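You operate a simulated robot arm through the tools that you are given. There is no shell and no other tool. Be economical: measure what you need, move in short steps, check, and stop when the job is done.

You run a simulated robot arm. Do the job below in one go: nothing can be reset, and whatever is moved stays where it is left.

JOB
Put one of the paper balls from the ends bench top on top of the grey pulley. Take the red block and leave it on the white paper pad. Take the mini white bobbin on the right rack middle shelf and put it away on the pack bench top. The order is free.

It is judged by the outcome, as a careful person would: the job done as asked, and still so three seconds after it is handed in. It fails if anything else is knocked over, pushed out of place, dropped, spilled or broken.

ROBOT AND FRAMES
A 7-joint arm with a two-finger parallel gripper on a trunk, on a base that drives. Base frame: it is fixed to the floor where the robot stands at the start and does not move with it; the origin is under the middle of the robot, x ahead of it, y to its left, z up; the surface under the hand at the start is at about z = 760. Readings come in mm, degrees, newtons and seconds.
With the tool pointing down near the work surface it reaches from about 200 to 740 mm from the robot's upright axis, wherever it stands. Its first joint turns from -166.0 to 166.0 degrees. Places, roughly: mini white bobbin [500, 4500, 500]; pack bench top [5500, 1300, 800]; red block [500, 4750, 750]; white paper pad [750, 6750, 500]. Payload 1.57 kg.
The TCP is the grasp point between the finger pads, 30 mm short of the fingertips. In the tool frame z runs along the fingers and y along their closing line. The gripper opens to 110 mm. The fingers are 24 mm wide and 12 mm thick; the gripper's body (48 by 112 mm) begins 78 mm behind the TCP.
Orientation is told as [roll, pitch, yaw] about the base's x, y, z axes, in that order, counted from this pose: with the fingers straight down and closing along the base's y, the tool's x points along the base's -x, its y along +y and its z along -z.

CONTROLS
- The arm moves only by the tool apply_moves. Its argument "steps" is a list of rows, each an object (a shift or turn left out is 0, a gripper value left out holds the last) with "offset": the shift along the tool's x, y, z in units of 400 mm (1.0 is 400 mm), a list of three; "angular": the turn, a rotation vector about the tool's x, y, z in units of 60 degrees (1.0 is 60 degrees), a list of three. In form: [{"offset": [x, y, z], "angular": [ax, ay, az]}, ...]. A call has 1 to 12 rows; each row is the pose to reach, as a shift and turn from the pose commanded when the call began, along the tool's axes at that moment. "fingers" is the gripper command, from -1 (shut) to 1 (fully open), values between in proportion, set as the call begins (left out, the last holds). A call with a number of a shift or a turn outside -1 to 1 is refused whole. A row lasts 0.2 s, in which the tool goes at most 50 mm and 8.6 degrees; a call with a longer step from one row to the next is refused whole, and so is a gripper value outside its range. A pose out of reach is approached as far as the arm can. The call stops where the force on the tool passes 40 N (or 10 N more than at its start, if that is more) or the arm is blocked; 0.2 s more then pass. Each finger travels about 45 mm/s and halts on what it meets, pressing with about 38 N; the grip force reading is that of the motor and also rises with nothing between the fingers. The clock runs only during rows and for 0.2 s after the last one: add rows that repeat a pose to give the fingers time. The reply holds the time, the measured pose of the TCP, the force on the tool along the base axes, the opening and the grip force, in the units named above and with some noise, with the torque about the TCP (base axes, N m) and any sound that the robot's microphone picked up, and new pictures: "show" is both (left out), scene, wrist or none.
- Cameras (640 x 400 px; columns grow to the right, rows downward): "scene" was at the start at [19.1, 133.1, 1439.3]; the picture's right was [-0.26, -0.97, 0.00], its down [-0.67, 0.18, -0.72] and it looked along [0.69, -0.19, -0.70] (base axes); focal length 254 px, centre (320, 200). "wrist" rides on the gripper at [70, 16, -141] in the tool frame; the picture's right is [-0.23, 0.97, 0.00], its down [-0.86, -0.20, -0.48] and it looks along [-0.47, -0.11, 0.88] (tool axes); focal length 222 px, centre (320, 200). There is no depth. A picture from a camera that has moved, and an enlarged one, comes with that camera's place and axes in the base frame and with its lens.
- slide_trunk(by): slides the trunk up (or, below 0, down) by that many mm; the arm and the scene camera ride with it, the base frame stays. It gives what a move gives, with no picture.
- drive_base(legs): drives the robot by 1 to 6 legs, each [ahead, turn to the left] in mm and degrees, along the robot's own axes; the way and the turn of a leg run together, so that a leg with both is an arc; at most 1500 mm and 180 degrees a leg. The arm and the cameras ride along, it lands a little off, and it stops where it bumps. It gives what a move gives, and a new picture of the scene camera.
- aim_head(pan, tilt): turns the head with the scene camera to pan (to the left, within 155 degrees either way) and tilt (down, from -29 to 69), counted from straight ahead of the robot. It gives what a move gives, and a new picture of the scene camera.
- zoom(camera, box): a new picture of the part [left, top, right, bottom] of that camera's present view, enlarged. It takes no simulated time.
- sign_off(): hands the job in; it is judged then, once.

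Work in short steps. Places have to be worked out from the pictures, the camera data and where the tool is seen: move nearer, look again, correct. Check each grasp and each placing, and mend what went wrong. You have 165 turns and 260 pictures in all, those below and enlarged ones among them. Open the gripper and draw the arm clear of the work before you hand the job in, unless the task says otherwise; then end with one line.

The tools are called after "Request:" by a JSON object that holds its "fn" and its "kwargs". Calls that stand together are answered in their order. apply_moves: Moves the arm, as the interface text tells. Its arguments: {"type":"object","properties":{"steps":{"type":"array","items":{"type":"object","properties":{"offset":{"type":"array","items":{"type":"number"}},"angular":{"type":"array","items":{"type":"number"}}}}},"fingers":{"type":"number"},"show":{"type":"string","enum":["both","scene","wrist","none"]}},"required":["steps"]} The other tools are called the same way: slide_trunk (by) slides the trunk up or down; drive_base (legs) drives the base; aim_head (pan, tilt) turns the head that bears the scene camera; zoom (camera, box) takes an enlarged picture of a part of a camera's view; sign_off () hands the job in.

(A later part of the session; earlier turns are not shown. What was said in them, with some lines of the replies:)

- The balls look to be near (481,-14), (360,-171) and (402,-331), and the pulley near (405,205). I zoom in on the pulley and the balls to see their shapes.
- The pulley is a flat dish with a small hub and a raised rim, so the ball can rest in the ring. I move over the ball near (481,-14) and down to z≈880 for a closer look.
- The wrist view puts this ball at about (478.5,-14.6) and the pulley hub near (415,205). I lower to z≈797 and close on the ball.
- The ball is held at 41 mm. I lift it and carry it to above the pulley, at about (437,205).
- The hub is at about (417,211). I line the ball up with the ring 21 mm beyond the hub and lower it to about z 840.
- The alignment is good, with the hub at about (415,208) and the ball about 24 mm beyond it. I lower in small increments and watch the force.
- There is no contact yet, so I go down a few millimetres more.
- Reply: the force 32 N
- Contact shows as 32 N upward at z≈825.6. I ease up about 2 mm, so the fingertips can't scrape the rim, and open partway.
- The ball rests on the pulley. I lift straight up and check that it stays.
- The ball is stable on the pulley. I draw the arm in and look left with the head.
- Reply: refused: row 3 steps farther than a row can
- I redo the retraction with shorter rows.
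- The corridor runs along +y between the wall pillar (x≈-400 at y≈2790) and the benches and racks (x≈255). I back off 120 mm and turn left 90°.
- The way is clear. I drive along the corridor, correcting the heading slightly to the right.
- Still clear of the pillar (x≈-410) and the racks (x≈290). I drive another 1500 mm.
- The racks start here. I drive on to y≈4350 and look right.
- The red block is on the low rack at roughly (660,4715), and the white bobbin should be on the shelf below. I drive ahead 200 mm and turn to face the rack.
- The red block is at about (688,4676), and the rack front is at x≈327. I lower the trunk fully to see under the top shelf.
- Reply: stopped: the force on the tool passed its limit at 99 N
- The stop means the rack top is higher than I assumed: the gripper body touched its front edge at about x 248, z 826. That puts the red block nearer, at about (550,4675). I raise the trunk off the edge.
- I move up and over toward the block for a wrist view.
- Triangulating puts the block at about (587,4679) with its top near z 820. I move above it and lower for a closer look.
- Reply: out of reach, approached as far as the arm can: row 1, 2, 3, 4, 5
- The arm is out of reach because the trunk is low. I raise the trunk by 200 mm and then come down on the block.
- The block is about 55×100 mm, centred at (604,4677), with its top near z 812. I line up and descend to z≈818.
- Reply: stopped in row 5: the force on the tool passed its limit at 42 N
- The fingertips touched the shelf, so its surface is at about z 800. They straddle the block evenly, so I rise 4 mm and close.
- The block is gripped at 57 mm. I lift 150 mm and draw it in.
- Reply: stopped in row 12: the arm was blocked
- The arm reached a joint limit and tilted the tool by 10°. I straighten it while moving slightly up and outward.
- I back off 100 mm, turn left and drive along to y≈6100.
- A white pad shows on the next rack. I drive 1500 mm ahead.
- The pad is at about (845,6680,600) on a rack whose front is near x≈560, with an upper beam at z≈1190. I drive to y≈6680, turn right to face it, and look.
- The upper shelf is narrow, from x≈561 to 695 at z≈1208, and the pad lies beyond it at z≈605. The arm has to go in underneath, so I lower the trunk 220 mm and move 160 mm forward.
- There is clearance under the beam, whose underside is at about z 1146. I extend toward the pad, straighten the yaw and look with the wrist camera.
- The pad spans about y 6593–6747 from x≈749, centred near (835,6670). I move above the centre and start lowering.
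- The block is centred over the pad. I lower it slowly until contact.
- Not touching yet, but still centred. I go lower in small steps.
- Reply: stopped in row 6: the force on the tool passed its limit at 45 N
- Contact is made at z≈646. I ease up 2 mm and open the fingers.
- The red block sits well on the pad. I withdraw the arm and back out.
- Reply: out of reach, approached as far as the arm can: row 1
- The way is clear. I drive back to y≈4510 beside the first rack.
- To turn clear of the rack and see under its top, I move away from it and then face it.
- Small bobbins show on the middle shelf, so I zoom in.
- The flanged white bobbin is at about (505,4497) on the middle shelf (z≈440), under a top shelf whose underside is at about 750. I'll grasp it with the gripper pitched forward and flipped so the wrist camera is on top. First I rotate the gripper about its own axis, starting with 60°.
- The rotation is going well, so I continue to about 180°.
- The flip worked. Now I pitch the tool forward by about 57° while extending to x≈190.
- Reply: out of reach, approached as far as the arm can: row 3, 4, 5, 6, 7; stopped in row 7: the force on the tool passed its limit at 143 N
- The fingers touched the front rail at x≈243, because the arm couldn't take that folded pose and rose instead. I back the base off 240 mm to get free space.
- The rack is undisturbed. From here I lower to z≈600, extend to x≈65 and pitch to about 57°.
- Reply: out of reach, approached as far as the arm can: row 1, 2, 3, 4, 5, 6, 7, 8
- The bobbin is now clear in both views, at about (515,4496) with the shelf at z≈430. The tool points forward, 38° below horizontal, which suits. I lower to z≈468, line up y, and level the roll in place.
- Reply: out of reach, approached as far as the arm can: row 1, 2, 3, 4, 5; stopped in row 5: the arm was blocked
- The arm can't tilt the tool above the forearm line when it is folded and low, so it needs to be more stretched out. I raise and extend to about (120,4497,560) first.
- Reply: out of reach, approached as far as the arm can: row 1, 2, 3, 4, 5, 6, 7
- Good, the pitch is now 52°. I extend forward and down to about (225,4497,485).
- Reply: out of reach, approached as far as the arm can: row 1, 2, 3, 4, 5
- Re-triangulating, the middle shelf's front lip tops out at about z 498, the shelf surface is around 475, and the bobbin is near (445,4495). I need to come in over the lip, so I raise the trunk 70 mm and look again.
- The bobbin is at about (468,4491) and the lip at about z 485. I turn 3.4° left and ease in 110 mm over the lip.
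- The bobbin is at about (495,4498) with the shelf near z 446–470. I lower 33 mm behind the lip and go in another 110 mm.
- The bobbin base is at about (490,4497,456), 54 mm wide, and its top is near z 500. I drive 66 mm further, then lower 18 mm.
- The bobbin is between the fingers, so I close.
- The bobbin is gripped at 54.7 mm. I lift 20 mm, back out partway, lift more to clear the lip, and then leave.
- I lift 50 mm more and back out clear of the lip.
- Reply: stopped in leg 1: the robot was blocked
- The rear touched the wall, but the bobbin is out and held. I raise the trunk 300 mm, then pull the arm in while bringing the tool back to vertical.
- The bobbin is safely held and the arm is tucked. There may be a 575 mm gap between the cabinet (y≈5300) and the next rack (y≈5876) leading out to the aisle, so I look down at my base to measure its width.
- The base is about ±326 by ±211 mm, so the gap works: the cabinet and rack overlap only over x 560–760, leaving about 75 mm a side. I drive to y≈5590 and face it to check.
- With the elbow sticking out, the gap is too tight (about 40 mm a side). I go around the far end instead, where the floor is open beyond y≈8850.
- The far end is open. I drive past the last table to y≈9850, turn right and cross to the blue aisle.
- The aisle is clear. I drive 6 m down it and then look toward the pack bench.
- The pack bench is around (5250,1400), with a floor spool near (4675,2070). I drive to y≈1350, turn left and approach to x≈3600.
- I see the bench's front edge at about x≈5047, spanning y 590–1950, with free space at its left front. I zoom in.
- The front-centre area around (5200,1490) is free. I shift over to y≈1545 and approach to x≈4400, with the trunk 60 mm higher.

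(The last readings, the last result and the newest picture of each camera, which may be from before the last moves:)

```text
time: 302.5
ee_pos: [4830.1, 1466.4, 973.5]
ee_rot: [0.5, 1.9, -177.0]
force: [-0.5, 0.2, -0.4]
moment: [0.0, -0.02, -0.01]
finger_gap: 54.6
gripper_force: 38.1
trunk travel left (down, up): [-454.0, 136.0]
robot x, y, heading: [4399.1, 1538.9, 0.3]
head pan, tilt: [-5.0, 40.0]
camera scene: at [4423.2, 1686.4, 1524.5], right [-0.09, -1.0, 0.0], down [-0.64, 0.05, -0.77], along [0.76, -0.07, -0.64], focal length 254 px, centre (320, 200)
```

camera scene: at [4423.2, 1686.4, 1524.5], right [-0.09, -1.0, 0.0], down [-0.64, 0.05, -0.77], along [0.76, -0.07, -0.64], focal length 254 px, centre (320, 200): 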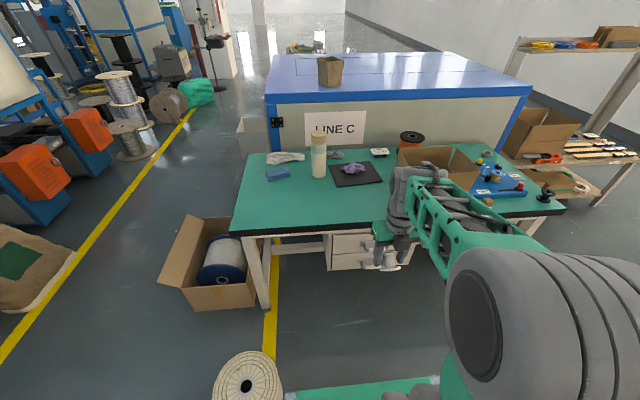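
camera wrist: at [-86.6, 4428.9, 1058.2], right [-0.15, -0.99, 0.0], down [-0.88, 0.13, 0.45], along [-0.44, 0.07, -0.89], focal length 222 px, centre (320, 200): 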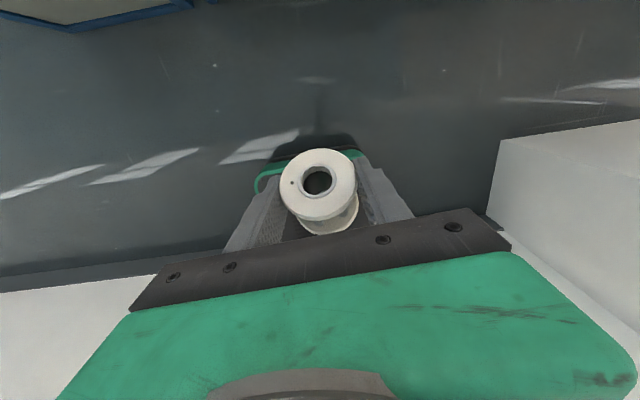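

The bench top is at about z 770 with its front edge near x≈5140. I extend the arm forward, pitching the tool as before.

Request:
{"fn": "apply_moves", "kwargs": {"steps": [{"offset": [0.09, 0, 0.01], "angular": [0, 0.05, 0]}, {"offset": [0.18, 0, 0.02], "angular": [0, 0.13, 0]}, {"offset": [0.27, 0, 0.03], "angular": [0, 0.22, 0]}, {"offset": [0.36, 0, 0.04], "angular": [0, 0.31, 0]}, {"offset": [0.45, 0, 0.05], "angular": [0, 0.4, 0]}, {"offset": [0.54, 0, 0.06], "angular": [0, 0.49, 0]}, {"offset": [0.63, 0, 0.08], "angular": [0, 0.58, 0]}, {"offset": [0.72, 0, 0.1], "angular": [0, 0.67, 0]}, {"offset": [0.81, 0, 0.12], "angular": [0, 0.76, 0]}, {"offset": [0.87, 0, 0.13], "angular": [0, 0.84, 0]}, {"offset": [0.87, 0, 0.13], "angular": [0, 0.84, 0]}]}}

```text
time: 304.9
ee_pos: [5180.4, 1484.1, 934.4]
ee_rot: [1.0, 52.4, -175.9]
force: [-0.8, -0.3, -0.2]
moment: [-0.02, 0.0, 0.02]
finger_gap: 54.8
gripper_force: 37.9
trunk travel left (down, up): [-454.0, 136.0]
robot x, y, heading: [4399.4, 1539.3, 0.1]
head pan, tilt: [-5.0, 40.0]
camera scene: at [4423.4, 1686.3, 1524.4], right [-0.09, -1.0, 0.0], down [-0.64, 0.06, -0.77], along [0.76, -0.07, -0.64], focal length 254 px, centre (320, 200)
camera wrist: at [5111.1, 1464.5, 1075.9], right [-0.08, -0.98, -0.17], down [-0.91, 0.14, -0.39], along [0.41, 0.12, -0.91], focal length 222 px, centre (320, 200)
```

scene: 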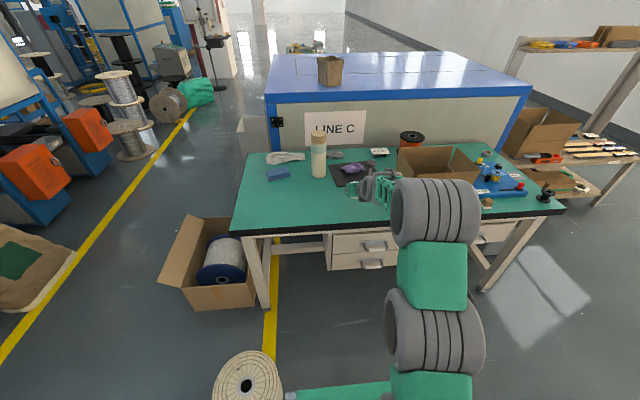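
wrist: 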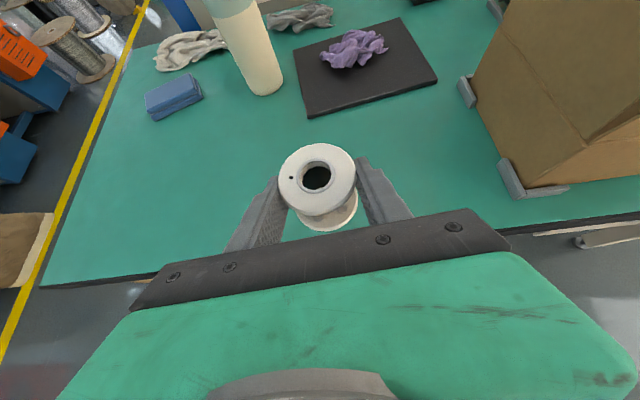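

The bench's front edge is at about x≈5165, and the black pad's near corner at about (5411,1513). I drive 90 mm forward and lower 85 mm.

Request:
{"fn": "drive_base", "kwargs": {"legs": [[90, 0]]}}

Request:
{"fn": "slide_trunk", "kwargs": {"by": -85}}

Request:
{"fn": "zoom", "kwargs": {"camera": "wrist", "box": [0, 0, 640, 400]}}

Request:
{"fn": "zoom", "kwargs": {"camera": "scene", "box": [300, 150, 460, 250]}}

```text
time: 306.0
ee_pos: [5270.2, 1483.8, 932.6]
ee_rot: [1.1, 52.4, -175.9]
force: [-0.4, 1.0, -0.6]
moment: [0.0, 0.01, 0.02]
finger_gap: 54.4
gripper_force: 37.7
trunk travel left (down, up): [-454.0, 136.0]
robot x, y, heading: [4487.7, 1540.0, 0.2]
head pan, tilt: [-5.0, 40.0]
camera scene: at [4514.1, 1686.5, 1524.4], right [-0.09, -1.0, 0.0], down [-0.64, 0.05, -0.77], along [0.76, -0.07, -0.64], focal length 254 px, centre (320, 200)
```

scene: 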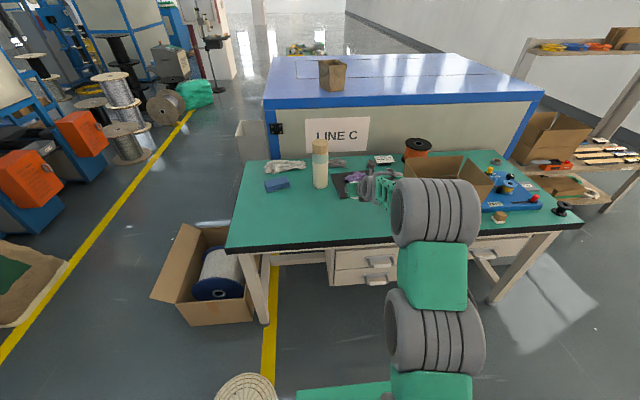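

```text
time: 307.2
ee_pos: [5269.8, 1483.2, 849.4]
ee_rot: [1.2, 52.5, -175.9]
force: [-0.3, 0.1, -0.1]
moment: [-0.01, 0.0, 0.01]
finger_gap: 54.4
gripper_force: 37.8
trunk travel left (down, up): [-369.0, 221.0]
robot x, y, heading: [4489.7, 1536.4, 0.4]
head pan, tilt: [-5.0, 40.0]
```

```text
1.00 times, centred on (320, 200) of wrist (not enlarged: the box is as wide or as high as the picture)
camera zoom: at [5201.4, 1464.7, 991.1], right [-0.08, -0.98, -0.17], down [-0.91, 0.14, -0.39], along [0.41, 0.12, -0.91], focal length 222 px, centre (320, 200)
```

zoom: 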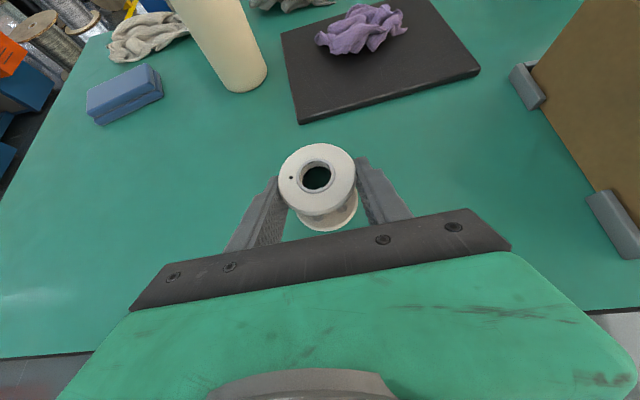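

```text
4.00 times, centred on (380, 200) of scene
camera zoom: at [4513.8, 1686.5, 1439.4], right [-0.09, -1.0, 0.0], down [-0.64, 0.05, -0.77], along [0.76, -0.07, -0.64], focal length 1018 px, centre (80, 200)
```

zoom: 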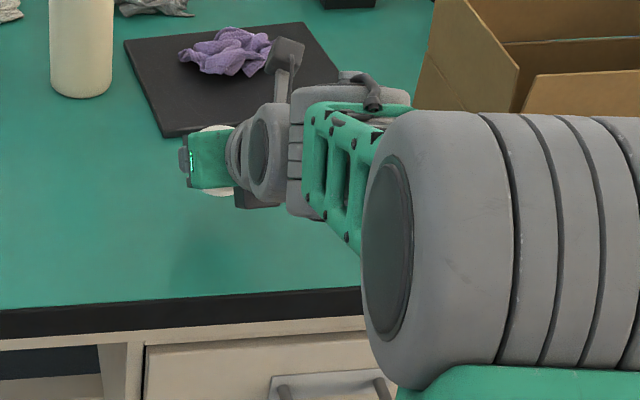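

The bench is probably near z 800, giving contact around TCP 831. I lower by the trunk in small steps.

Request:
{"fn": "slide_trunk", "kwargs": {"by": -12}}

Request:
{"fn": "slide_trunk", "kwargs": {"by": -4}}

Request:
{"fn": "slide_trunk", "kwargs": {"by": -3}}

```text
time: 307.8
ee_pos: [5269.1, 1483.0, 835.3]
ee_rot: [1.0, 52.5, -176.0]
force: [-0.8, 0.0, 0.0]
moment: [0.01, -0.01, 0.0]
finger_gap: 54.5
gripper_force: 38.1
trunk travel left (down, up): [-357.0, 233.0]
robot x, y, heading: [4490.5, 1538.7, 0.0]
head pan, tilt: [-5.0, 40.0]
```

```text
time: 308.4
ee_pos: [5269.7, 1483.4, 831.5]
ee_rot: [1.2, 52.4, -175.8]
force: [-0.2, 0.2, -0.9]
moment: [0.01, 0.0, 0.01]
finger_gap: 54.4
gripper_force: 38.0
trunk travel left (down, up): [-353.0, 237.0]
robot x, y, heading: [4490.7, 1538.8, 0.1]
head pan, tilt: [-5.0, 40.0]
```

```text
time: 308.9
ee_pos: [5269.2, 1483.6, 829.6]
ee_rot: [1.1, 52.4, -176.0]
force: [-0.4, 0.8, -0.2]
moment: [-0.05, 0.02, -0.01]
finger_gap: 54.5
gripper_force: 37.8
trunk travel left (down, up): [-350.0, 240.0]
robot x, y, heading: [4487.7, 1539.7, 0.2]
head pan, tilt: [-5.0, 40.0]
```

No contact yet, so I continue in small steps.

Request:
{"fn": "slide_trunk", "kwargs": {"by": -4}}

Request:
{"fn": "slide_trunk", "kwargs": {"by": -4}}

Request:
{"fn": "zoom", "kwargs": {"camera": "wrist", "box": [220, 120, 420, 245]}}

```text
time: 309.4
ee_pos: [5269.4, 1483.4, 825.4]
ee_rot: [1.1, 52.4, -175.9]
force: [0.2, -0.2, -0.4]
moment: [0.02, 0.06, 0.0]
finger_gap: 54.3
gripper_force: 38.4
trunk travel left (down, up): [-346.0, 244.0]
robot x, y, heading: [4486.1, 1538.1, 0.0]
head pan, tilt: [-5.0, 40.0]
```

```text
time: 309.9
ee_pos: [5271.2, 1483.4, 822.6]
ee_rot: [1.0, 52.5, -176.0]
force: [0.6, 0.4, -0.9]
moment: [0.04, -0.04, -0.03]
finger_gap: 54.6
gripper_force: 37.9
trunk travel left (down, up): [-342.0, 248.0]
robot x, y, heading: [4490.4, 1540.3, 0.2]
head pan, tilt: [-5.0, 40.0]
```

```text
3.20 times, centred on (320, 182) of wrist
camera zoom: at [5201.4, 1464.7, 963.9], right [-0.08, -0.98, -0.17], down [-0.91, 0.14, -0.39], along [0.41, 0.12, -0.91], focal length 711 px, centre (320, 256)
```

zoom: 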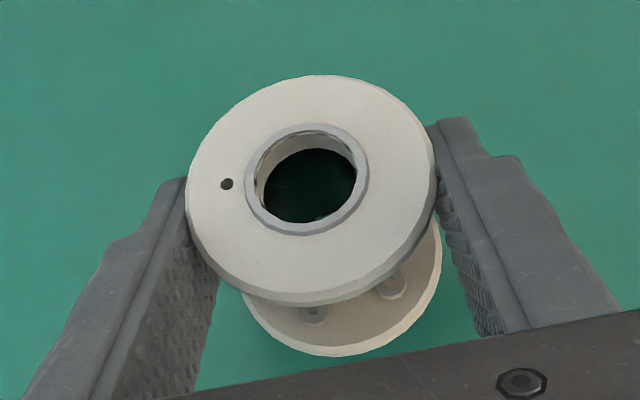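

Still no contact. The bench is likely nearer z 770, so I keep stepping down.

Request:
{"fn": "slide_trunk", "kwargs": {"by": -8}}

Request:
{"fn": "slide_trunk", "kwargs": {"by": -5}}

Request:
{"fn": "slide_trunk", "kwargs": {"by": -5}}

Request:
{"fn": "zoom", "kwargs": {"camera": "wrist", "box": [220, 120, 420, 245]}}

```text
time: 310.5
ee_pos: [5270.1, 1482.4, 813.8]
ee_rot: [1.2, 52.4, -176.0]
force: [0.6, -0.6, -0.1]
moment: [0.04, 0.02, 0.0]
finger_gap: 54.4
gripper_force: 37.9
trunk travel left (down, up): [-334.0, 256.0]
robot x, y, heading: [4492.1, 1537.9, 0.1]
head pan, tilt: [-5.0, 40.0]
```

```text
time: 311.1
ee_pos: [5269.4, 1483.2, 808.7]
ee_rot: [1.1, 52.3, -175.9]
force: [-0.5, 0.0, -0.5]
moment: [-0.03, 0.03, 0.0]
finger_gap: 54.4
gripper_force: 37.3
trunk travel left (down, up): [-329.0, 261.0]
robot x, y, heading: [4488.8, 1539.0, 0.2]
head pan, tilt: [-5.0, 40.0]
```

```text
time: 311.6
ee_pos: [5271.6, 1484.7, 803.0]
ee_rot: [1.1, 52.5, -175.9]
force: [0.6, 0.4, -0.3]
moment: [0.0, 0.01, -0.01]
finger_gap: 54.6
gripper_force: 38.0
trunk travel left (down, up): [-324.0, 266.0]
robot x, y, heading: [4490.1, 1541.2, 0.3]
head pan, tilt: [-5.0, 40.0]
```

```text
3.20 times, centred on (320, 182) of wrist
camera zoom: at [5201.4, 1464.7, 945.9], right [-0.08, -0.98, -0.17], down [-0.91, 0.14, -0.39], along [0.41, 0.12, -0.91], focal length 711 px, centre (320, 256)
```

zoom: 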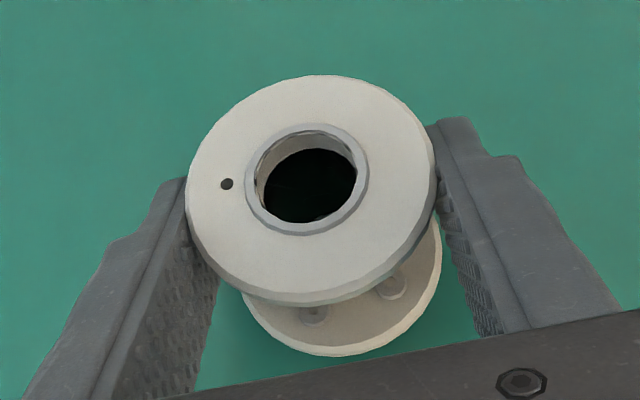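

The shadow is tightening under the bobbin, so I use finer steps.

Request:
{"fn": "slide_trunk", "kwargs": {"by": -4}}

Request:
{"fn": "slide_trunk", "kwargs": {"by": -3}}

Request:
{"fn": "slide_trunk", "kwargs": {"by": -3}}

```text
time: 312.1
ee_pos: [5271.0, 1484.4, 799.5]
ee_rot: [1.2, 52.3, -175.9]
force: [0.5, 0.1, 0.4]
moment: [-0.02, -0.02, 0.02]
finger_gap: 54.7
gripper_force: 38.1
trunk travel left (down, up): [-320.0, 270.0]
robot x, y, heading: [4491.9, 1536.1, 0.4]
head pan, tilt: [-5.0, 40.0]
```

```text
time: 312.6
ee_pos: [5270.3, 1483.8, 796.8]
ee_rot: [1.1, 52.5, -175.9]
force: [0.0, -0.2, 0.5]
moment: [0.0, 0.02, 0.0]
finger_gap: 54.6
gripper_force: 38.1
trunk travel left (down, up): [-317.0, 273.0]
robot x, y, heading: [4485.5, 1541.8, -0.0]
head pan, tilt: [-5.0, 40.0]
```

```text
time: 313.2
ee_pos: [5269.6, 1483.6, 796.0]
ee_rot: [1.1, 52.7, -175.8]
force: [-4.2, -0.1, 10.5]
moment: [0.21, 0.22, 0.11]
finger_gap: 54.2
gripper_force: 38.5
trunk travel left (down, up): [-314.0, 276.0]
robot x, y, heading: [4490.3, 1538.6, 0.1]
head pan, tilt: [-5.0, 40.0]
```

Contact at 10 N, so the bobbin is on the bench. I open the fingers.

Request:
{"fn": "apply_moves", "kwargs": {"steps": [{"offset": [0, 0, 0]}, {"offset": [0, 0, 0]}, {"offset": [0, 0, 0]}, {"offset": [0, 0, 0]}, {"offset": [0, 0, 0]}], "fingers": 1, "show": "wrist"}}

```text
time: 314.4
ee_pos: [5270.6, 1483.1, 792.8]
ee_rot: [1.1, 52.4, -175.9]
force: [-0.1, -0.2, 0.3]
moment: [-0.01, 0.02, -0.04]
finger_gap: 110.1
gripper_force: 0.0
trunk travel left (down, up): [-314.0, 276.0]
robot x, y, heading: [4490.7, 1541.1, 0.3]
head pan, tilt: [-5.0, 40.0]
camera wrist: at [5201.4, 1464.8, 935.9], right [-0.08, -0.98, -0.17], down [-0.91, 0.14, -0.39], along [0.41, 0.12, -0.91], focal length 222 px, centre (320, 200)
```

wrist: 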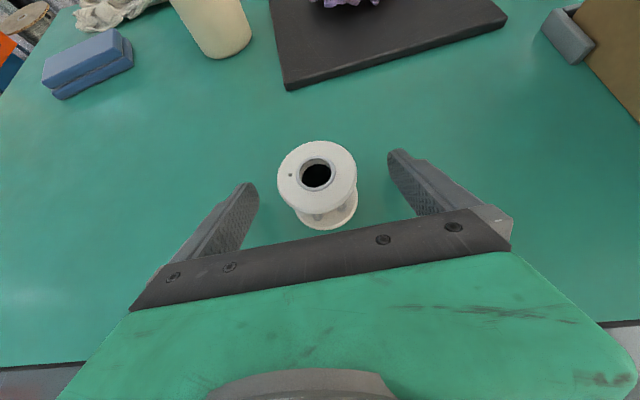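

The bobbin stands upright on the bench. I raise the trunk and back the robot away.

Request:
{"fn": "slide_trunk", "kwargs": {"by": 130}}

Request:
{"fn": "drive_base", "kwargs": {"legs": [[-350, 0]]}}

Request:
{"fn": "zoom", "kwargs": {"camera": "scene", "box": [240, 130, 480, 280]}}

```text
time: 315.9
ee_pos: [5270.9, 1484.6, 923.0]
ee_rot: [1.1, 52.4, -175.9]
force: [-0.5, -0.3, -0.5]
moment: [-0.05, 0.01, 0.03]
finger_gap: 110.2
gripper_force: 0.1
trunk travel left (down, up): [-444.0, 146.0]
robot x, y, heading: [4489.9, 1540.2, 0.2]
head pan, tilt: [-5.0, 40.0]
```

```text
time: 318.2
ee_pos: [4918.8, 1483.2, 923.8]
ee_rot: [1.0, 52.5, -175.8]
force: [0.0, 0.1, 0.4]
moment: [-0.01, 0.01, -0.02]
finger_gap: 110.0
gripper_force: 0.1
trunk travel left (down, up): [-444.0, 146.0]
robot x, y, heading: [4136.5, 1539.6, 0.3]
head pan, tilt: [-5.0, 40.0]
camera scene: at [4162.5, 1685.9, 1514.4], right [-0.09, -1.0, 0.0], down [-0.64, 0.05, -0.77], along [0.76, -0.07, -0.64], focal length 254 px, centre (320, 200)
```

scene: 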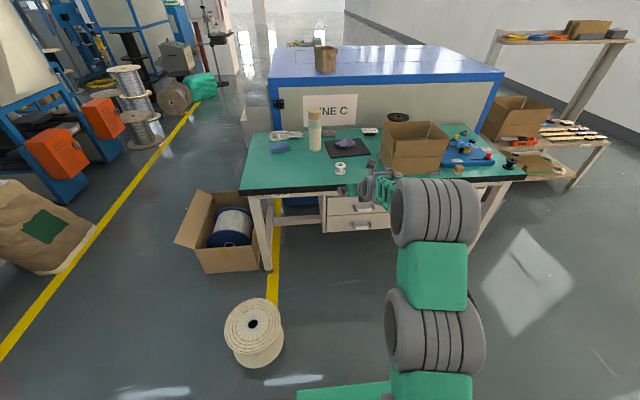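

```text
2.67 times, centred on (360, 205) of scene
camera zoom: at [4162.5, 1685.9, 1514.4], right [-0.09, -1.0, 0.0], down [-0.64, 0.05, -0.77], along [0.76, -0.07, -0.64], focal length 678 px, centre (213, 187)
```

zoom: 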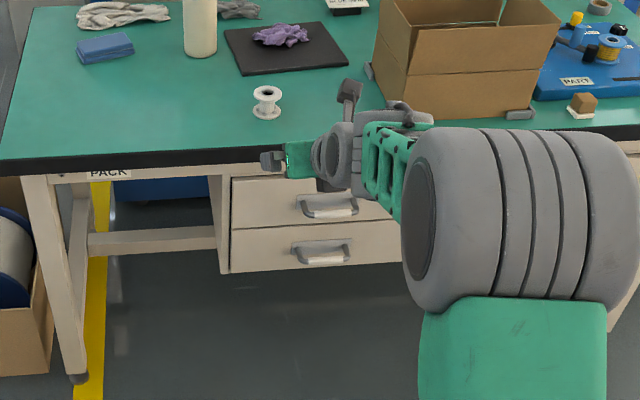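

All three items are in place, the gripper is open and the arm is clear of the bench. I hand in the job.

Request:
{"fn": "sign_off", "kwargs": {}}

```text
The job is handed in.
```

The job is handed in: a paper ball is on the grey pulley, the red block is on the white paper pad, and the mini white bobbin is standing upright on the pack bench top. The arm bumped the right rack twice and the base bumped the wall once, but nothing looked displaced in the pictures afterwards. The pad may have shifted about 10 mm when I set the block down.
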